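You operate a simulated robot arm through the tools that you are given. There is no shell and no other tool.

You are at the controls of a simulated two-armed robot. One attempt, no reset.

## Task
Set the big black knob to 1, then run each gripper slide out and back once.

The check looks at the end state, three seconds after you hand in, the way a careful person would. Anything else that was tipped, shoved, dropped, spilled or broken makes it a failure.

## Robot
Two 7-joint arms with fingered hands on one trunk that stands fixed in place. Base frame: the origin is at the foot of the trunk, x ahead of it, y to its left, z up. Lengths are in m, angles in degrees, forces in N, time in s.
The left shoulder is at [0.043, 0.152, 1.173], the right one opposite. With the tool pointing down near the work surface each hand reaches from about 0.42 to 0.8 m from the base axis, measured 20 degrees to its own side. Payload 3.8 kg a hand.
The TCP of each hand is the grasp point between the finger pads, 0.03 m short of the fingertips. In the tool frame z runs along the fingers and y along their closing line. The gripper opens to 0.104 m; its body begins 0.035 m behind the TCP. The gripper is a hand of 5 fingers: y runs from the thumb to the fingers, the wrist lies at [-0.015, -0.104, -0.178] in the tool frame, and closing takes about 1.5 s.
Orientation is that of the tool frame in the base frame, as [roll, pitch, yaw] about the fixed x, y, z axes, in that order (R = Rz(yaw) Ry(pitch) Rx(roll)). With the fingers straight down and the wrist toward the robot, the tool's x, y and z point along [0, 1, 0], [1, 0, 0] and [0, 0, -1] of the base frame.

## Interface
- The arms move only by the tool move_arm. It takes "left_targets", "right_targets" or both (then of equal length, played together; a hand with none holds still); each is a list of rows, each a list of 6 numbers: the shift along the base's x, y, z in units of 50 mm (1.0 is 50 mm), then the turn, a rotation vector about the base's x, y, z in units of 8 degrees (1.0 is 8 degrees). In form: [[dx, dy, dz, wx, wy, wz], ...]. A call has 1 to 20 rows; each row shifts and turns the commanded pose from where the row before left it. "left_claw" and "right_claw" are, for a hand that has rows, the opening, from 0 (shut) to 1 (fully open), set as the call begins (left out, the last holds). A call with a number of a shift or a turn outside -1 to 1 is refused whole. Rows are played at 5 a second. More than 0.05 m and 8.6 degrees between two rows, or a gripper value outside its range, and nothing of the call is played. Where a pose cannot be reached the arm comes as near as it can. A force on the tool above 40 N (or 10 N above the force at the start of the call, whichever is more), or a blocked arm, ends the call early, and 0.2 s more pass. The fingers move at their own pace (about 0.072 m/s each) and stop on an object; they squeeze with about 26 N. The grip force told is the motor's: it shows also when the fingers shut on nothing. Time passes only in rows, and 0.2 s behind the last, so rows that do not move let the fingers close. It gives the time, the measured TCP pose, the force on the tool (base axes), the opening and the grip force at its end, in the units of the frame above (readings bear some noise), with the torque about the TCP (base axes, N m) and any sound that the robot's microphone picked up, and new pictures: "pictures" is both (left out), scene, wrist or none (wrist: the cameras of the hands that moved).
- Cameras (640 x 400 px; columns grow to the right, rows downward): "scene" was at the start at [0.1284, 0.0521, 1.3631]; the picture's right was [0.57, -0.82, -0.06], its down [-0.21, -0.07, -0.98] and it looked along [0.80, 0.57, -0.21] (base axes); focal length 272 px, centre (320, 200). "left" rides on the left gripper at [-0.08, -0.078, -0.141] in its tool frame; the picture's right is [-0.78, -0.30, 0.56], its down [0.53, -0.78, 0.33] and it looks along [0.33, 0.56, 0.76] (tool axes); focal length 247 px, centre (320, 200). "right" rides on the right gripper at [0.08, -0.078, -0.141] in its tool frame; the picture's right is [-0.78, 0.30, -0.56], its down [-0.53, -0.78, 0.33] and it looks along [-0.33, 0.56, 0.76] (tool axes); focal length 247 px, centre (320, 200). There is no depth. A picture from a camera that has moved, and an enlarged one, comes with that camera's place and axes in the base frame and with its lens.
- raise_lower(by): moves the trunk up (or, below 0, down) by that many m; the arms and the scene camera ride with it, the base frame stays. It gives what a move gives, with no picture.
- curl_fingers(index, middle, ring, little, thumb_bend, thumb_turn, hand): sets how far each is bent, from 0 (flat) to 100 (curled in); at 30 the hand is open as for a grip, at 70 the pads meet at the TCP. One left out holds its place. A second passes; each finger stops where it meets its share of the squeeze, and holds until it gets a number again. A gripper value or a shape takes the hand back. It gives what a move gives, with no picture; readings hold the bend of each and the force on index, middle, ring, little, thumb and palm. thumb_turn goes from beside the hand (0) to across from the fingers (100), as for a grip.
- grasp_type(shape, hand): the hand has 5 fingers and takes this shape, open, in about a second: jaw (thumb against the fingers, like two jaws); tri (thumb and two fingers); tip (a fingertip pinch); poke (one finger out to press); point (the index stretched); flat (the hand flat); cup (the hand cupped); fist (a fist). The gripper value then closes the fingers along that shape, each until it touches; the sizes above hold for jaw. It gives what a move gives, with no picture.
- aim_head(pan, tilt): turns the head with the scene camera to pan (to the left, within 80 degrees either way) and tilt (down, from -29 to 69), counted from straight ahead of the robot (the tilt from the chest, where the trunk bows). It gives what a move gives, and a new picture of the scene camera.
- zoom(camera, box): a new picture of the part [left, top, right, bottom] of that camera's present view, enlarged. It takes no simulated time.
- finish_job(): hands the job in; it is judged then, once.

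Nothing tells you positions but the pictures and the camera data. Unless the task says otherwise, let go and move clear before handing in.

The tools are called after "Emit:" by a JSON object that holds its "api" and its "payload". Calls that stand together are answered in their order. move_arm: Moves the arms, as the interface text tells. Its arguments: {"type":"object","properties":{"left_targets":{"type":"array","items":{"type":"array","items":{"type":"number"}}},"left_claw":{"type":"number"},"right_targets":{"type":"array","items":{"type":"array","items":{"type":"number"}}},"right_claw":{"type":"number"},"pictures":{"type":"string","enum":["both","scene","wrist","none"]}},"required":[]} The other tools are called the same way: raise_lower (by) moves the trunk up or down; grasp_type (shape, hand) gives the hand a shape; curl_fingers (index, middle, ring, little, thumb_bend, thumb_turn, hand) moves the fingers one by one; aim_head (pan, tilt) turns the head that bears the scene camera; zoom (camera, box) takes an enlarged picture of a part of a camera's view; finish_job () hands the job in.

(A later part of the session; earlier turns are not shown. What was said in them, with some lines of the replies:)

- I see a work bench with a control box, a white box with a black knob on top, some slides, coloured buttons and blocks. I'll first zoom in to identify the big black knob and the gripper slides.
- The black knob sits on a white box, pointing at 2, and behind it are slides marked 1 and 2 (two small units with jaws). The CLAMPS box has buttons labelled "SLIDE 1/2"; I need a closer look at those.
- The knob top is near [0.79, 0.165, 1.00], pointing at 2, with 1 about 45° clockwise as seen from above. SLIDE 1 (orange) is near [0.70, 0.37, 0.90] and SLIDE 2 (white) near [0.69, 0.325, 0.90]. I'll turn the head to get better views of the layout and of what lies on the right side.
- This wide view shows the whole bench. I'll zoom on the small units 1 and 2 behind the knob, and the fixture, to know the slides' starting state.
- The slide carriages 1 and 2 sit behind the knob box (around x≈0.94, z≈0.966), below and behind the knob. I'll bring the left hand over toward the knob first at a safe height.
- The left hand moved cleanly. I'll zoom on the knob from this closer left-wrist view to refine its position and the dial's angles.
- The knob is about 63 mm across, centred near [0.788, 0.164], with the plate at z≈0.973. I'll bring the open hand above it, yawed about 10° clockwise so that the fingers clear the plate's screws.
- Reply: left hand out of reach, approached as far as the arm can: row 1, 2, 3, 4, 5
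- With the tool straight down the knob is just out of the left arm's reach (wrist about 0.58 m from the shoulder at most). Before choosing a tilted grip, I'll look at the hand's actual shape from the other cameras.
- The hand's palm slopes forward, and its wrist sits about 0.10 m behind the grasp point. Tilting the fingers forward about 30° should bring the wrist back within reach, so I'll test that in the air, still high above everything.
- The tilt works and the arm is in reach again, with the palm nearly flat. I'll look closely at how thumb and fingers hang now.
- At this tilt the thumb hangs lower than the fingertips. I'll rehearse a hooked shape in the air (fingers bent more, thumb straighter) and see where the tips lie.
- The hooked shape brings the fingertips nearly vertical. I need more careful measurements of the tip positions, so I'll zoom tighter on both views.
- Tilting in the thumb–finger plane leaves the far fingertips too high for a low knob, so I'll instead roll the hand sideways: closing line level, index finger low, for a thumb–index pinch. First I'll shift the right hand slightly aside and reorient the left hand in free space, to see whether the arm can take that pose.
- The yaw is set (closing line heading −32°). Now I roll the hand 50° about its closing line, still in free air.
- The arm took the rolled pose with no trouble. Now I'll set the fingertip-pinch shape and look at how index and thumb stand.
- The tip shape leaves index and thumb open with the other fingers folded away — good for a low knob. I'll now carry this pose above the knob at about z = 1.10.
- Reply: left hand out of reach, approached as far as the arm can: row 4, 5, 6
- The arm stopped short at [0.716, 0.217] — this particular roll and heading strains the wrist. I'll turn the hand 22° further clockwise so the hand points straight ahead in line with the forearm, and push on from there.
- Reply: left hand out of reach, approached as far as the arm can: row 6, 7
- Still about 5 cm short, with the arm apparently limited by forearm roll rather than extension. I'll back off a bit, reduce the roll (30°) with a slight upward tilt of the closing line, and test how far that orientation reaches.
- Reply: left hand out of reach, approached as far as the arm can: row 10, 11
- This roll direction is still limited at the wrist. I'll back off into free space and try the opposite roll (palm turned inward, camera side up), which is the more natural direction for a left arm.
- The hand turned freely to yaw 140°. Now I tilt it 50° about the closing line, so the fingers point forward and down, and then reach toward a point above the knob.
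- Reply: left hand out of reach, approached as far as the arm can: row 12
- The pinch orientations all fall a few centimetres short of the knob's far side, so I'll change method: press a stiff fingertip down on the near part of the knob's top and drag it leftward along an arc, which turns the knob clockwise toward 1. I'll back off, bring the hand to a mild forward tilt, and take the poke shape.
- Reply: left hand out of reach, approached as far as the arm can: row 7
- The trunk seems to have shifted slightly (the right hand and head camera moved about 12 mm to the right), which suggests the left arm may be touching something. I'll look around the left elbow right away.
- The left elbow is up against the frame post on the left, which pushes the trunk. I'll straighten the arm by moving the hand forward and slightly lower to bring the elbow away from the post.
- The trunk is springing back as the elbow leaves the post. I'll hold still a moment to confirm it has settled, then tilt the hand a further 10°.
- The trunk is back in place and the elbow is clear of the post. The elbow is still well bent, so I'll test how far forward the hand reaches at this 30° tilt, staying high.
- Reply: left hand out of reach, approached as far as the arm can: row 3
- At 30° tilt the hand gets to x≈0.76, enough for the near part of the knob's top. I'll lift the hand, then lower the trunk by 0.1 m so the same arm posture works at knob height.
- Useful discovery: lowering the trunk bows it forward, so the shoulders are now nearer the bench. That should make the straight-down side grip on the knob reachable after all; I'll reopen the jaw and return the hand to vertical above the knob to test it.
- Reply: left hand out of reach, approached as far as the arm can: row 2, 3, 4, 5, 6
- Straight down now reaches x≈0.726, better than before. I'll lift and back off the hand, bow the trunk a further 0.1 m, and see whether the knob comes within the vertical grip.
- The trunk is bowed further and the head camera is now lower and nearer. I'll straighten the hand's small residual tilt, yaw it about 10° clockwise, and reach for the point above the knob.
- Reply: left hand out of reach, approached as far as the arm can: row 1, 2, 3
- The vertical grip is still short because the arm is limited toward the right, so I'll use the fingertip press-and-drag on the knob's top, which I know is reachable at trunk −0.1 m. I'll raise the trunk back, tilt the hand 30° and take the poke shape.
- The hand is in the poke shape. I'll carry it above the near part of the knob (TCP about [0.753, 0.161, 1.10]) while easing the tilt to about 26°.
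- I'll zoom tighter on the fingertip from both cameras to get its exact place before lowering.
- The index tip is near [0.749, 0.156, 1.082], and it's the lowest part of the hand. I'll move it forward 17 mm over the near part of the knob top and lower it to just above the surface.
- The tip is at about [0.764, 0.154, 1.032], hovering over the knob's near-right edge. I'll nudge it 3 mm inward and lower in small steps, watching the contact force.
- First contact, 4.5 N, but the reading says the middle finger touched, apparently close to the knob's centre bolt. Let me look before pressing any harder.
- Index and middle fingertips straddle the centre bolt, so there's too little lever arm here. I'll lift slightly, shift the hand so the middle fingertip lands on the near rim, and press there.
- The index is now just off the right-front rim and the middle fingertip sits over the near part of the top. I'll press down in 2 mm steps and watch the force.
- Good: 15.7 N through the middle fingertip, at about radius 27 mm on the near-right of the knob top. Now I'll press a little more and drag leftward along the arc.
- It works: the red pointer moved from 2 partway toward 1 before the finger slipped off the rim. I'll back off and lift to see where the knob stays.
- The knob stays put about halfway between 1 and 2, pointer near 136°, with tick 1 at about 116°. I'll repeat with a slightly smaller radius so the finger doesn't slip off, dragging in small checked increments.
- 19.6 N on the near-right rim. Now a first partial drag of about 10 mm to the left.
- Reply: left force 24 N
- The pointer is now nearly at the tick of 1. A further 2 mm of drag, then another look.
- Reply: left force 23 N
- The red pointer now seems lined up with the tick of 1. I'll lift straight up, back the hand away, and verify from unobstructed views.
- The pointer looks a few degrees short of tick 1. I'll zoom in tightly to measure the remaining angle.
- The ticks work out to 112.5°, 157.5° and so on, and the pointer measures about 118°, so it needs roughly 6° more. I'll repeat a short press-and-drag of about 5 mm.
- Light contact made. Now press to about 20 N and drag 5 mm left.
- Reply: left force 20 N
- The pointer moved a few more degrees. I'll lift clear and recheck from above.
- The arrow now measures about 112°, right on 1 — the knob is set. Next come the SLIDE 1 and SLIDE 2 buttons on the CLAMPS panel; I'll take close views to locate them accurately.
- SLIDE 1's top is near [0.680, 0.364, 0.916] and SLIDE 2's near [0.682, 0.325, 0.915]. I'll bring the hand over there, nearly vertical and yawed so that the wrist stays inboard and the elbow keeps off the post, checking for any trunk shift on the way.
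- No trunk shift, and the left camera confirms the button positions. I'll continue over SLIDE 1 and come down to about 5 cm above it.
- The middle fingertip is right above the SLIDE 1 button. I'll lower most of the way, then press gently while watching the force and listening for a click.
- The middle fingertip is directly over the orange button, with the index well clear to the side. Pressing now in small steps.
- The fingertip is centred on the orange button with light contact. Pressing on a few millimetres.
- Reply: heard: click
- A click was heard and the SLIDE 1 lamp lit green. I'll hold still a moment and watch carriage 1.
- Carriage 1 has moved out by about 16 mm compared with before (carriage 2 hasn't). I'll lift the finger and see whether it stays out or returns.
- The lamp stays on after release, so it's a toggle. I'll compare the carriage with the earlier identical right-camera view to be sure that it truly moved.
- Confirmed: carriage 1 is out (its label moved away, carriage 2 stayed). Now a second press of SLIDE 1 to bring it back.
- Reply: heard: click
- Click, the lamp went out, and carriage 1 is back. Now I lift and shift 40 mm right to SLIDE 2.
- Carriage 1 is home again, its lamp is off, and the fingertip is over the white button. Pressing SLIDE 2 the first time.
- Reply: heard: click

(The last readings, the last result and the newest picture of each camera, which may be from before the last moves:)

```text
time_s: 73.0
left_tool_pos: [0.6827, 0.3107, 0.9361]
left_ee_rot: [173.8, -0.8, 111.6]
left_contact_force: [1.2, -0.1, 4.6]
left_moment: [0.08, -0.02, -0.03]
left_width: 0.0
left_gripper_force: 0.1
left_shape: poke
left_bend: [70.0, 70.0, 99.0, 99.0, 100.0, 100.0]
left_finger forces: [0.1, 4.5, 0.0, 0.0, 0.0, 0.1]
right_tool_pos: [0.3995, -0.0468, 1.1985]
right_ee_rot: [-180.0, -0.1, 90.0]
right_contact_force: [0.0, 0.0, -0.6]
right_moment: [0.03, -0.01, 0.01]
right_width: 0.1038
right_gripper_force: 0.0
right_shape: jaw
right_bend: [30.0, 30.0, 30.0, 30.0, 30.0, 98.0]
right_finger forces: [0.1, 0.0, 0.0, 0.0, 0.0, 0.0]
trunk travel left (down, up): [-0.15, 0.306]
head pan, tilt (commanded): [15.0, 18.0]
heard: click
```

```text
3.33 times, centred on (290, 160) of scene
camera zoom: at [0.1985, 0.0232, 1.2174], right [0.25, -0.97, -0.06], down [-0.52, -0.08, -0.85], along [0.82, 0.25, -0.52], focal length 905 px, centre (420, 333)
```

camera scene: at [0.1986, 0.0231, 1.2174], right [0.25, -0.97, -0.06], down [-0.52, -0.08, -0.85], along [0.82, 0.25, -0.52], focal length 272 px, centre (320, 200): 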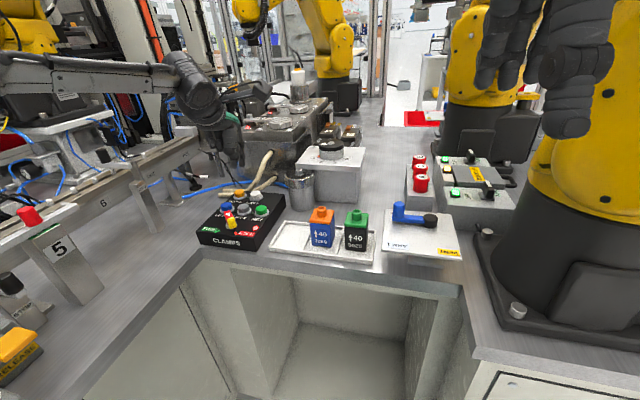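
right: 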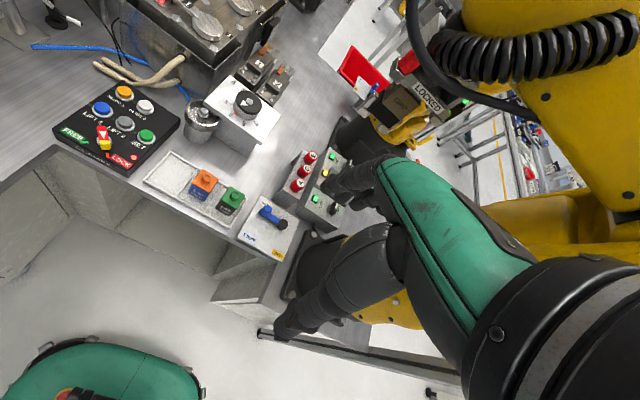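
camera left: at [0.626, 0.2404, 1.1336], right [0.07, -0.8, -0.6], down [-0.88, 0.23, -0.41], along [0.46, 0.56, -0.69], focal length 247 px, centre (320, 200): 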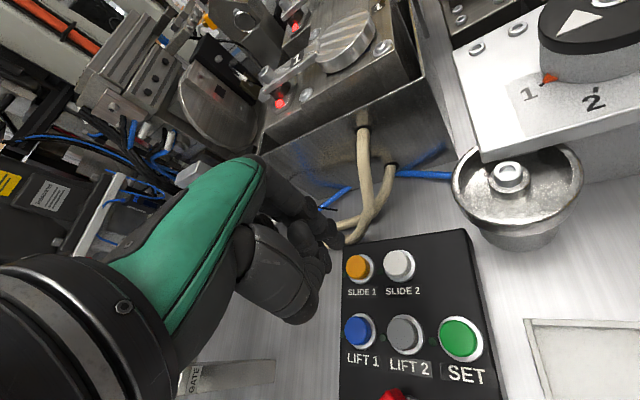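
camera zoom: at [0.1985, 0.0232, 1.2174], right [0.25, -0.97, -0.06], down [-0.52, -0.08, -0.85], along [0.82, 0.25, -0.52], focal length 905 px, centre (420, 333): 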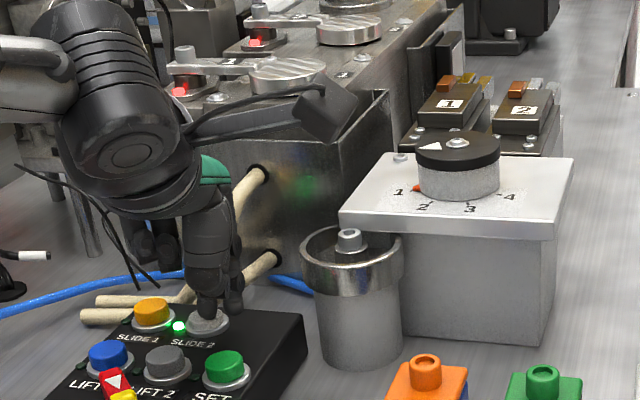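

Click, SLIDE 2's lamp lit and carriage 2 moved out. I'll lift, wait a second for it to finish its travel, and check.

Emit:
{"api": "move_arm", "payload": {"left_targets": [[0, 0, 0.2, 0, 0, 0], [0, 0, 0.2, 0, 0, 0], [0, 0, 0, 0, 0, 0], [0, 0, 0, 0, 0, 0], [0, 0, 0, 0, 0, 0], [0, 0, 0, 0, 0, 0], [0, 0, 0, 0, 0, 0]], "pictures": "none"}}

Emit:
{"api": "zoom", "payload": {"camera": "scene", "box": [300, 120, 360, 180]}}

Emit:
{"api": "zoom", "payload": {"camera": "scene", "box": [195, 175, 295, 255]}}

```text
time_s: 74.6
left_tool_pos: [0.6815, 0.3117, 0.9561]
left_ee_rot: [173.7, -0.8, 111.7]
left_contact_force: [0.4, 0.5, 0.8]
left_moment: [0.03, 0.01, 0.0]
left_width: 0.0002
left_gripper_force: 0.1
left_shape: poke
left_bend: [70.0, 70.0, 99.0, 99.0, 100.0, 100.0]
left_finger forces: [0.1, 0.0, 0.1, 0.0, 0.1, 0.1]
right_tool_pos: [0.4004, -0.0452, 1.1968]
right_ee_rot: [179.9, 0.0, 90.0]
right_contact_force: [-0.1, 0.7, -0.9]
right_moment: [-0.01, 0.01, 0.01]
right_width: 0.1038
right_gripper_force: 0.1
right_shape: jaw
right_bend: [30.0, 30.0, 30.0, 30.0, 30.0, 98.0]
right_finger forces: [0.0, 0.0, 0.0, 0.0, 0.1, 0.0]
trunk travel left (down, up): [-0.15, 0.306]
head pan, tilt (commanded): [15.0, 18.0]
```

```text
6.67 times, centred on (330, 150) of scene
camera zoom: at [0.1989, 0.0234, 1.2173], right [0.25, -0.97, -0.06], down [-0.52, -0.08, -0.85], along [0.82, 0.25, -0.52], focal length 1810 px, centre (253, 533)
```

zoom: 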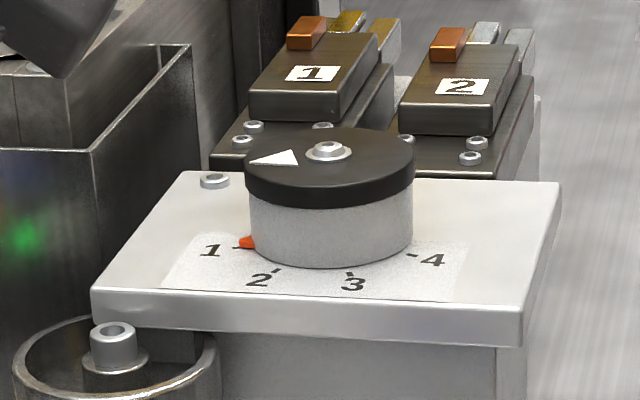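

```text
5.00 times, centred on (245, 215) of scene
camera zoom: at [0.1989, 0.0234, 1.2173], right [0.25, -0.97, -0.06], down [-0.52, -0.08, -0.85], along [0.82, 0.25, -0.52], focal length 1358 px, centre (695, 125)
```

zoom: 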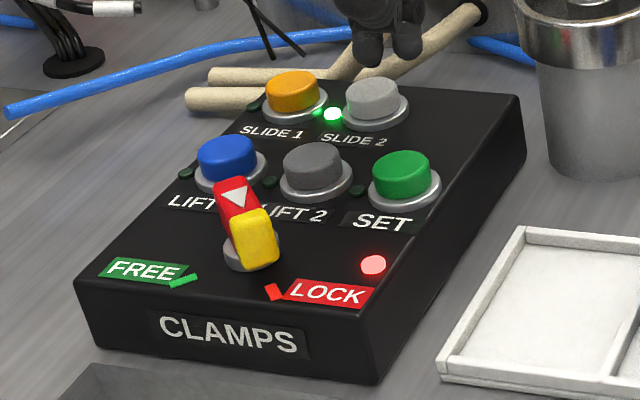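

Carriage 2 is fully out with its lamp on. Now a second press of SLIDE 2 to bring it back.

Emit:
{"api": "move_arm", "payload": {"left_targets": [[0, 0, -0.2, 0, 0, 0], [0, 0, -0.12, 0, 0, 0], [0, 0, -0.08, 0, 0, 0], [0, 0, 0, 0, 0, 0], [0, 0, 0, 0, 0, 0]], "pictures": "none"}}

Emit:
{"api": "zoom", "payload": {"camera": "scene", "box": [200, 100, 380, 220]}}

```text
time_s: 75.8
left_tool_pos: [0.6832, 0.31, 0.936]
left_ee_rot: [173.9, -0.7, 111.7]
left_contact_force: [1.8, -0.6, 3.1]
left_moment: [0.02, 0.01, -0.02]
left_width: 0.0
left_gripper_force: 0.1
left_shape: poke
left_bend: [70.0, 70.0, 99.0, 99.0, 100.0, 100.0]
left_finger forces: [0.1, 3.1, 0.0, 0.1, 0.0, 0.0]
right_tool_pos: [0.4, -0.0457, 1.1992]
right_ee_rot: [180.0, -0.1, 90.1]
right_contact_force: [-0.5, 0.5, -0.4]
right_moment: [-0.01, -0.01, -0.02]
right_width: 0.1038
right_gripper_force: 0.0
right_shape: jaw
right_bend: [30.0, 30.0, 30.0, 30.0, 30.0, 98.0]
right_finger forces: [0.0, 0.0, 0.0, 0.0, 0.0, 0.0]
trunk travel left (down, up): [-0.15, 0.306]
head pan, tilt (commanded): [15.0, 18.0]
heard: click
```

```text
3.33 times, centred on (290, 160) of scene
camera zoom: at [0.1986, 0.0232, 1.2174], right [0.25, -0.97, -0.06], down [-0.52, -0.08, -0.85], along [0.82, 0.25, -0.52], focal length 905 px, centre (420, 333)
```

zoom: 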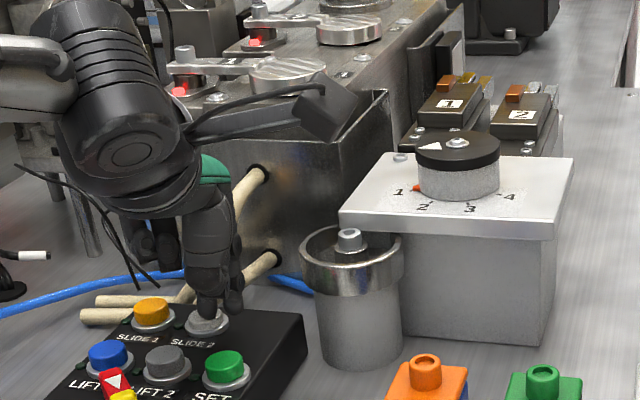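

Click, lamp off, carriage 2 back. I'll lift the hand well clear and do a final check of the knob, slides and panel.

Emit:
{"api": "move_arm", "payload": {"left_targets": [[0, 0, 0.4, 0, 0, 0], [0, 0, 0.8, 0, 0, 0], [0, 0, 0.9, 0, 0, 0], [0, -0.2, 0.9, 0, 0, -0.3], [0, -0.3, 0.9, 0, 0, -0.3], [0, 0, 0, 0, 0, 0], [0, 0, 0, 0, 0, 0]], "pictures": "both"}}

Emit:
{"api": "zoom", "payload": {"camera": "scene", "box": [300, 120, 360, 180]}}

Emit:
{"api": "zoom", "payload": {"camera": "right", "box": [205, 18, 265, 62]}}

Emit:
{"api": "zoom", "payload": {"camera": "right", "box": [20, 0, 200, 110]}}

```text
time_s: 77.4
left_tool_pos: [0.6836, 0.2852, 1.1294]
left_ee_rot: [173.7, -0.8, 107.0]
left_contact_force: [0.1, -0.2, -0.6]
left_moment: [-0.03, 0.02, 0.0]
left_width: 0.0001
left_gripper_force: 0.0
left_shape: poke
left_bend: [70.0, 70.0, 99.0, 99.0, 100.0, 100.0]
left_finger forces: [0.0, 0.1, 0.0, 0.0, 0.1, 0.1]
right_tool_pos: [0.3992, -0.0455, 1.1971]
right_ee_rot: [180.0, 0.0, 90.0]
right_contact_force: [-0.6, 0.4, -0.6]
right_moment: [-0.05, 0.01, 0.01]
right_width: 0.1038
right_gripper_force: 0.0
right_shape: jaw
right_bend: [30.0, 30.0, 30.0, 30.0, 30.0, 98.0]
right_finger forces: [0.0, 0.0, 0.0, 0.1, 0.0, 0.0]
trunk travel left (down, up): [-0.15, 0.306]
head pan, tilt (commanded): [15.0, 18.0]
camera scene: at [0.1989, 0.0234, 1.2172], right [0.25, -0.97, -0.06], down [-0.52, -0.08, -0.85], along [0.82, 0.25, -0.52], focal length 272 px, centre (320, 200)
camera left: at [0.6178, 0.1797, 1.2598], right [0.0, -0.8, -0.6], down [-0.86, 0.3, -0.41], along [0.51, 0.51, -0.69], focal length 247 px, centre (320, 200)
```

scene: 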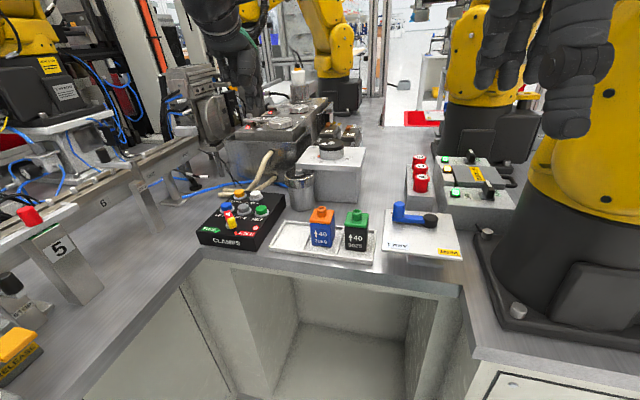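
left: 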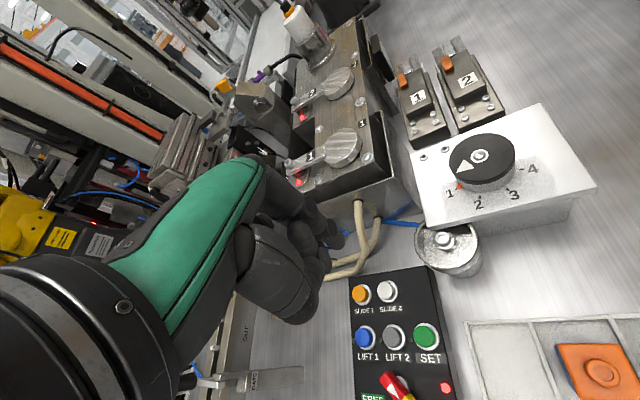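

```text
6.67 times, centred on (330, 150) of scene
camera zoom: at [0.1989, 0.0234, 1.2172], right [0.25, -0.97, -0.06], down [-0.52, -0.08, -0.85], along [0.82, 0.25, -0.52], focal length 1810 px, centre (253, 533)
```

zoom: 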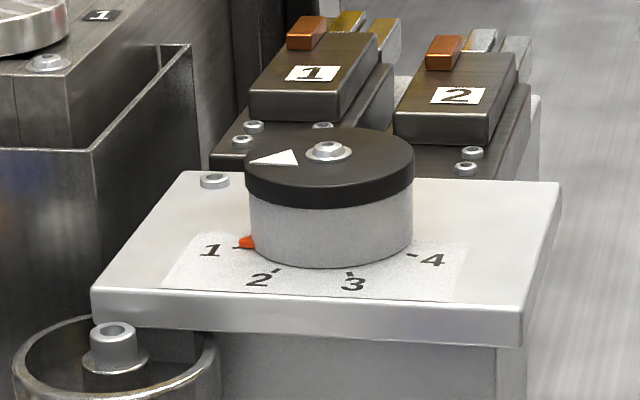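

```text
9.09 times, centred on (235, 40) of right
camera zoom: at [0.3226, 0.0339, 1.3398], right [0.3, -0.78, 0.56], down [-0.78, -0.53, -0.33], along [0.56, -0.33, -0.76], focal length 2245 px, centre (1093, 1654)
```

zoom: 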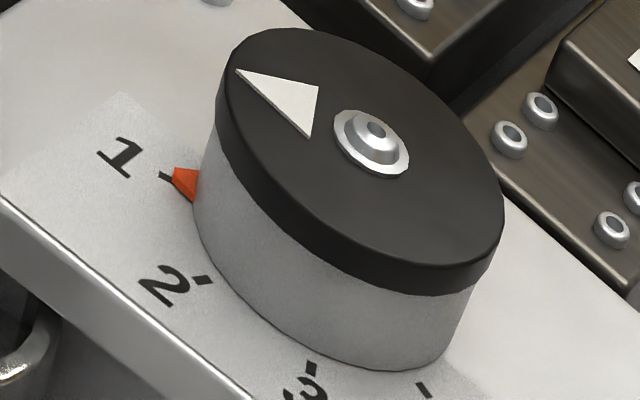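

```text
3.56 times, centred on (110, 55) of right
camera zoom: at [0.3226, 0.0339, 1.3398], right [0.3, -0.78, 0.56], down [-0.78, -0.53, -0.33], along [0.56, -0.33, -0.76], focal length 878 px, centre (1067, 716)
```

zoom: 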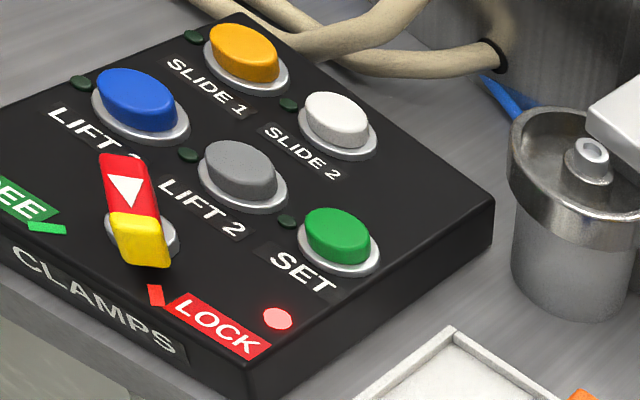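

Both carriages are back, all the lamps beside the buttons are off, and the knob's pointer is on 1. A last look to the left, where the elbow had brushed the post, to be sure nothing was disturbed.

Emit:
{"api": "aim_head", "payload": {"pan": 60, "tilt": 12}}

```text
time_s: 78.5
left_tool_pos: [0.6836, 0.286, 1.1298]
left_ee_rot: [173.7, -0.7, 107.0]
left_contact_force: [0.3, -0.4, 0.5]
left_moment: [-0.01, 0.01, -0.01]
left_width: 0.0
left_gripper_force: 0.1
left_shape: poke
left_bend: [70.0, 70.0, 99.0, 99.0, 100.0, 100.0]
left_finger forces: [0.0, 0.0, 0.0, 0.1, 0.0, 0.0]
right_tool_pos: [0.4009, -0.0465, 1.1987]
right_ee_rot: [179.9, 0.1, 90.0]
right_contact_force: [-0.7, -0.3, 0.1]
right_moment: [0.01, 0.01, -0.03]
right_width: 0.1038
right_gripper_force: 0.0
right_shape: jaw
right_bend: [30.0, 30.0, 30.0, 30.0, 30.0, 98.0]
right_finger forces: [0.0, 0.0, 0.0, 0.1, 0.0, 0.1]
trunk travel left (down, up): [-0.15, 0.306]
head pan, tilt (commanded): [60.0, 12.0]
camera scene: at [0.1591, 0.0799, 1.2373], right [0.84, -0.5, -0.21], down [-0.34, -0.18, -0.92], along [0.42, 0.85, -0.32], focal length 272 px, centre (320, 200)
```

scene: 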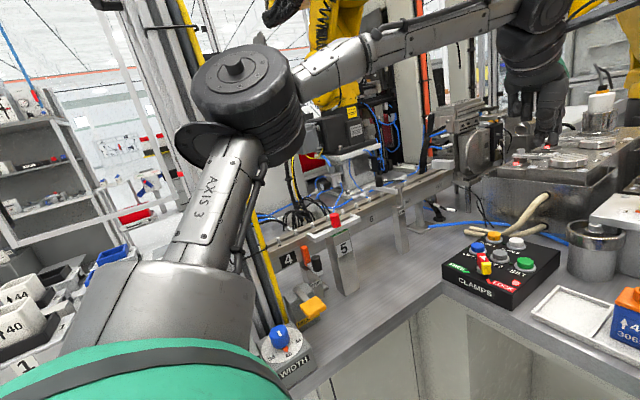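

The bench is undisturbed: the post, levers and bins on the left are as before, both hands are clear and nothing is in contact. The knob is on 1 and both slides have run out and back once, so I'm handing in.

Emit:
{"api": "finish_job", "payload": {}}

```text
The job is handed in.
```

The big black knob is set to 1, and both gripper slides have gone out and come back once. I've handed the job in.

- **Knob:** the left arm couldn't reach far enough to grip the knob. I pressed a fingertip on its top and dragged it round in three short passes. The red pointer now sits on the tick for 1, and it hasn't moved since.
- **Slides:** I pressed SLIDE 1 twice, then SLIDE 2 twice. Each press clicked. Each carriage moved out with its lamp lit, then came back with the lamp off.
- **Contact:** early on, the left elbow pushed against the frame post on the left for a few seconds. I backed it off, and nothing there looked disturbed afterwards.

The CLAMPS switch stayed on LOCK throughout, and both hands ended clear of the bench.
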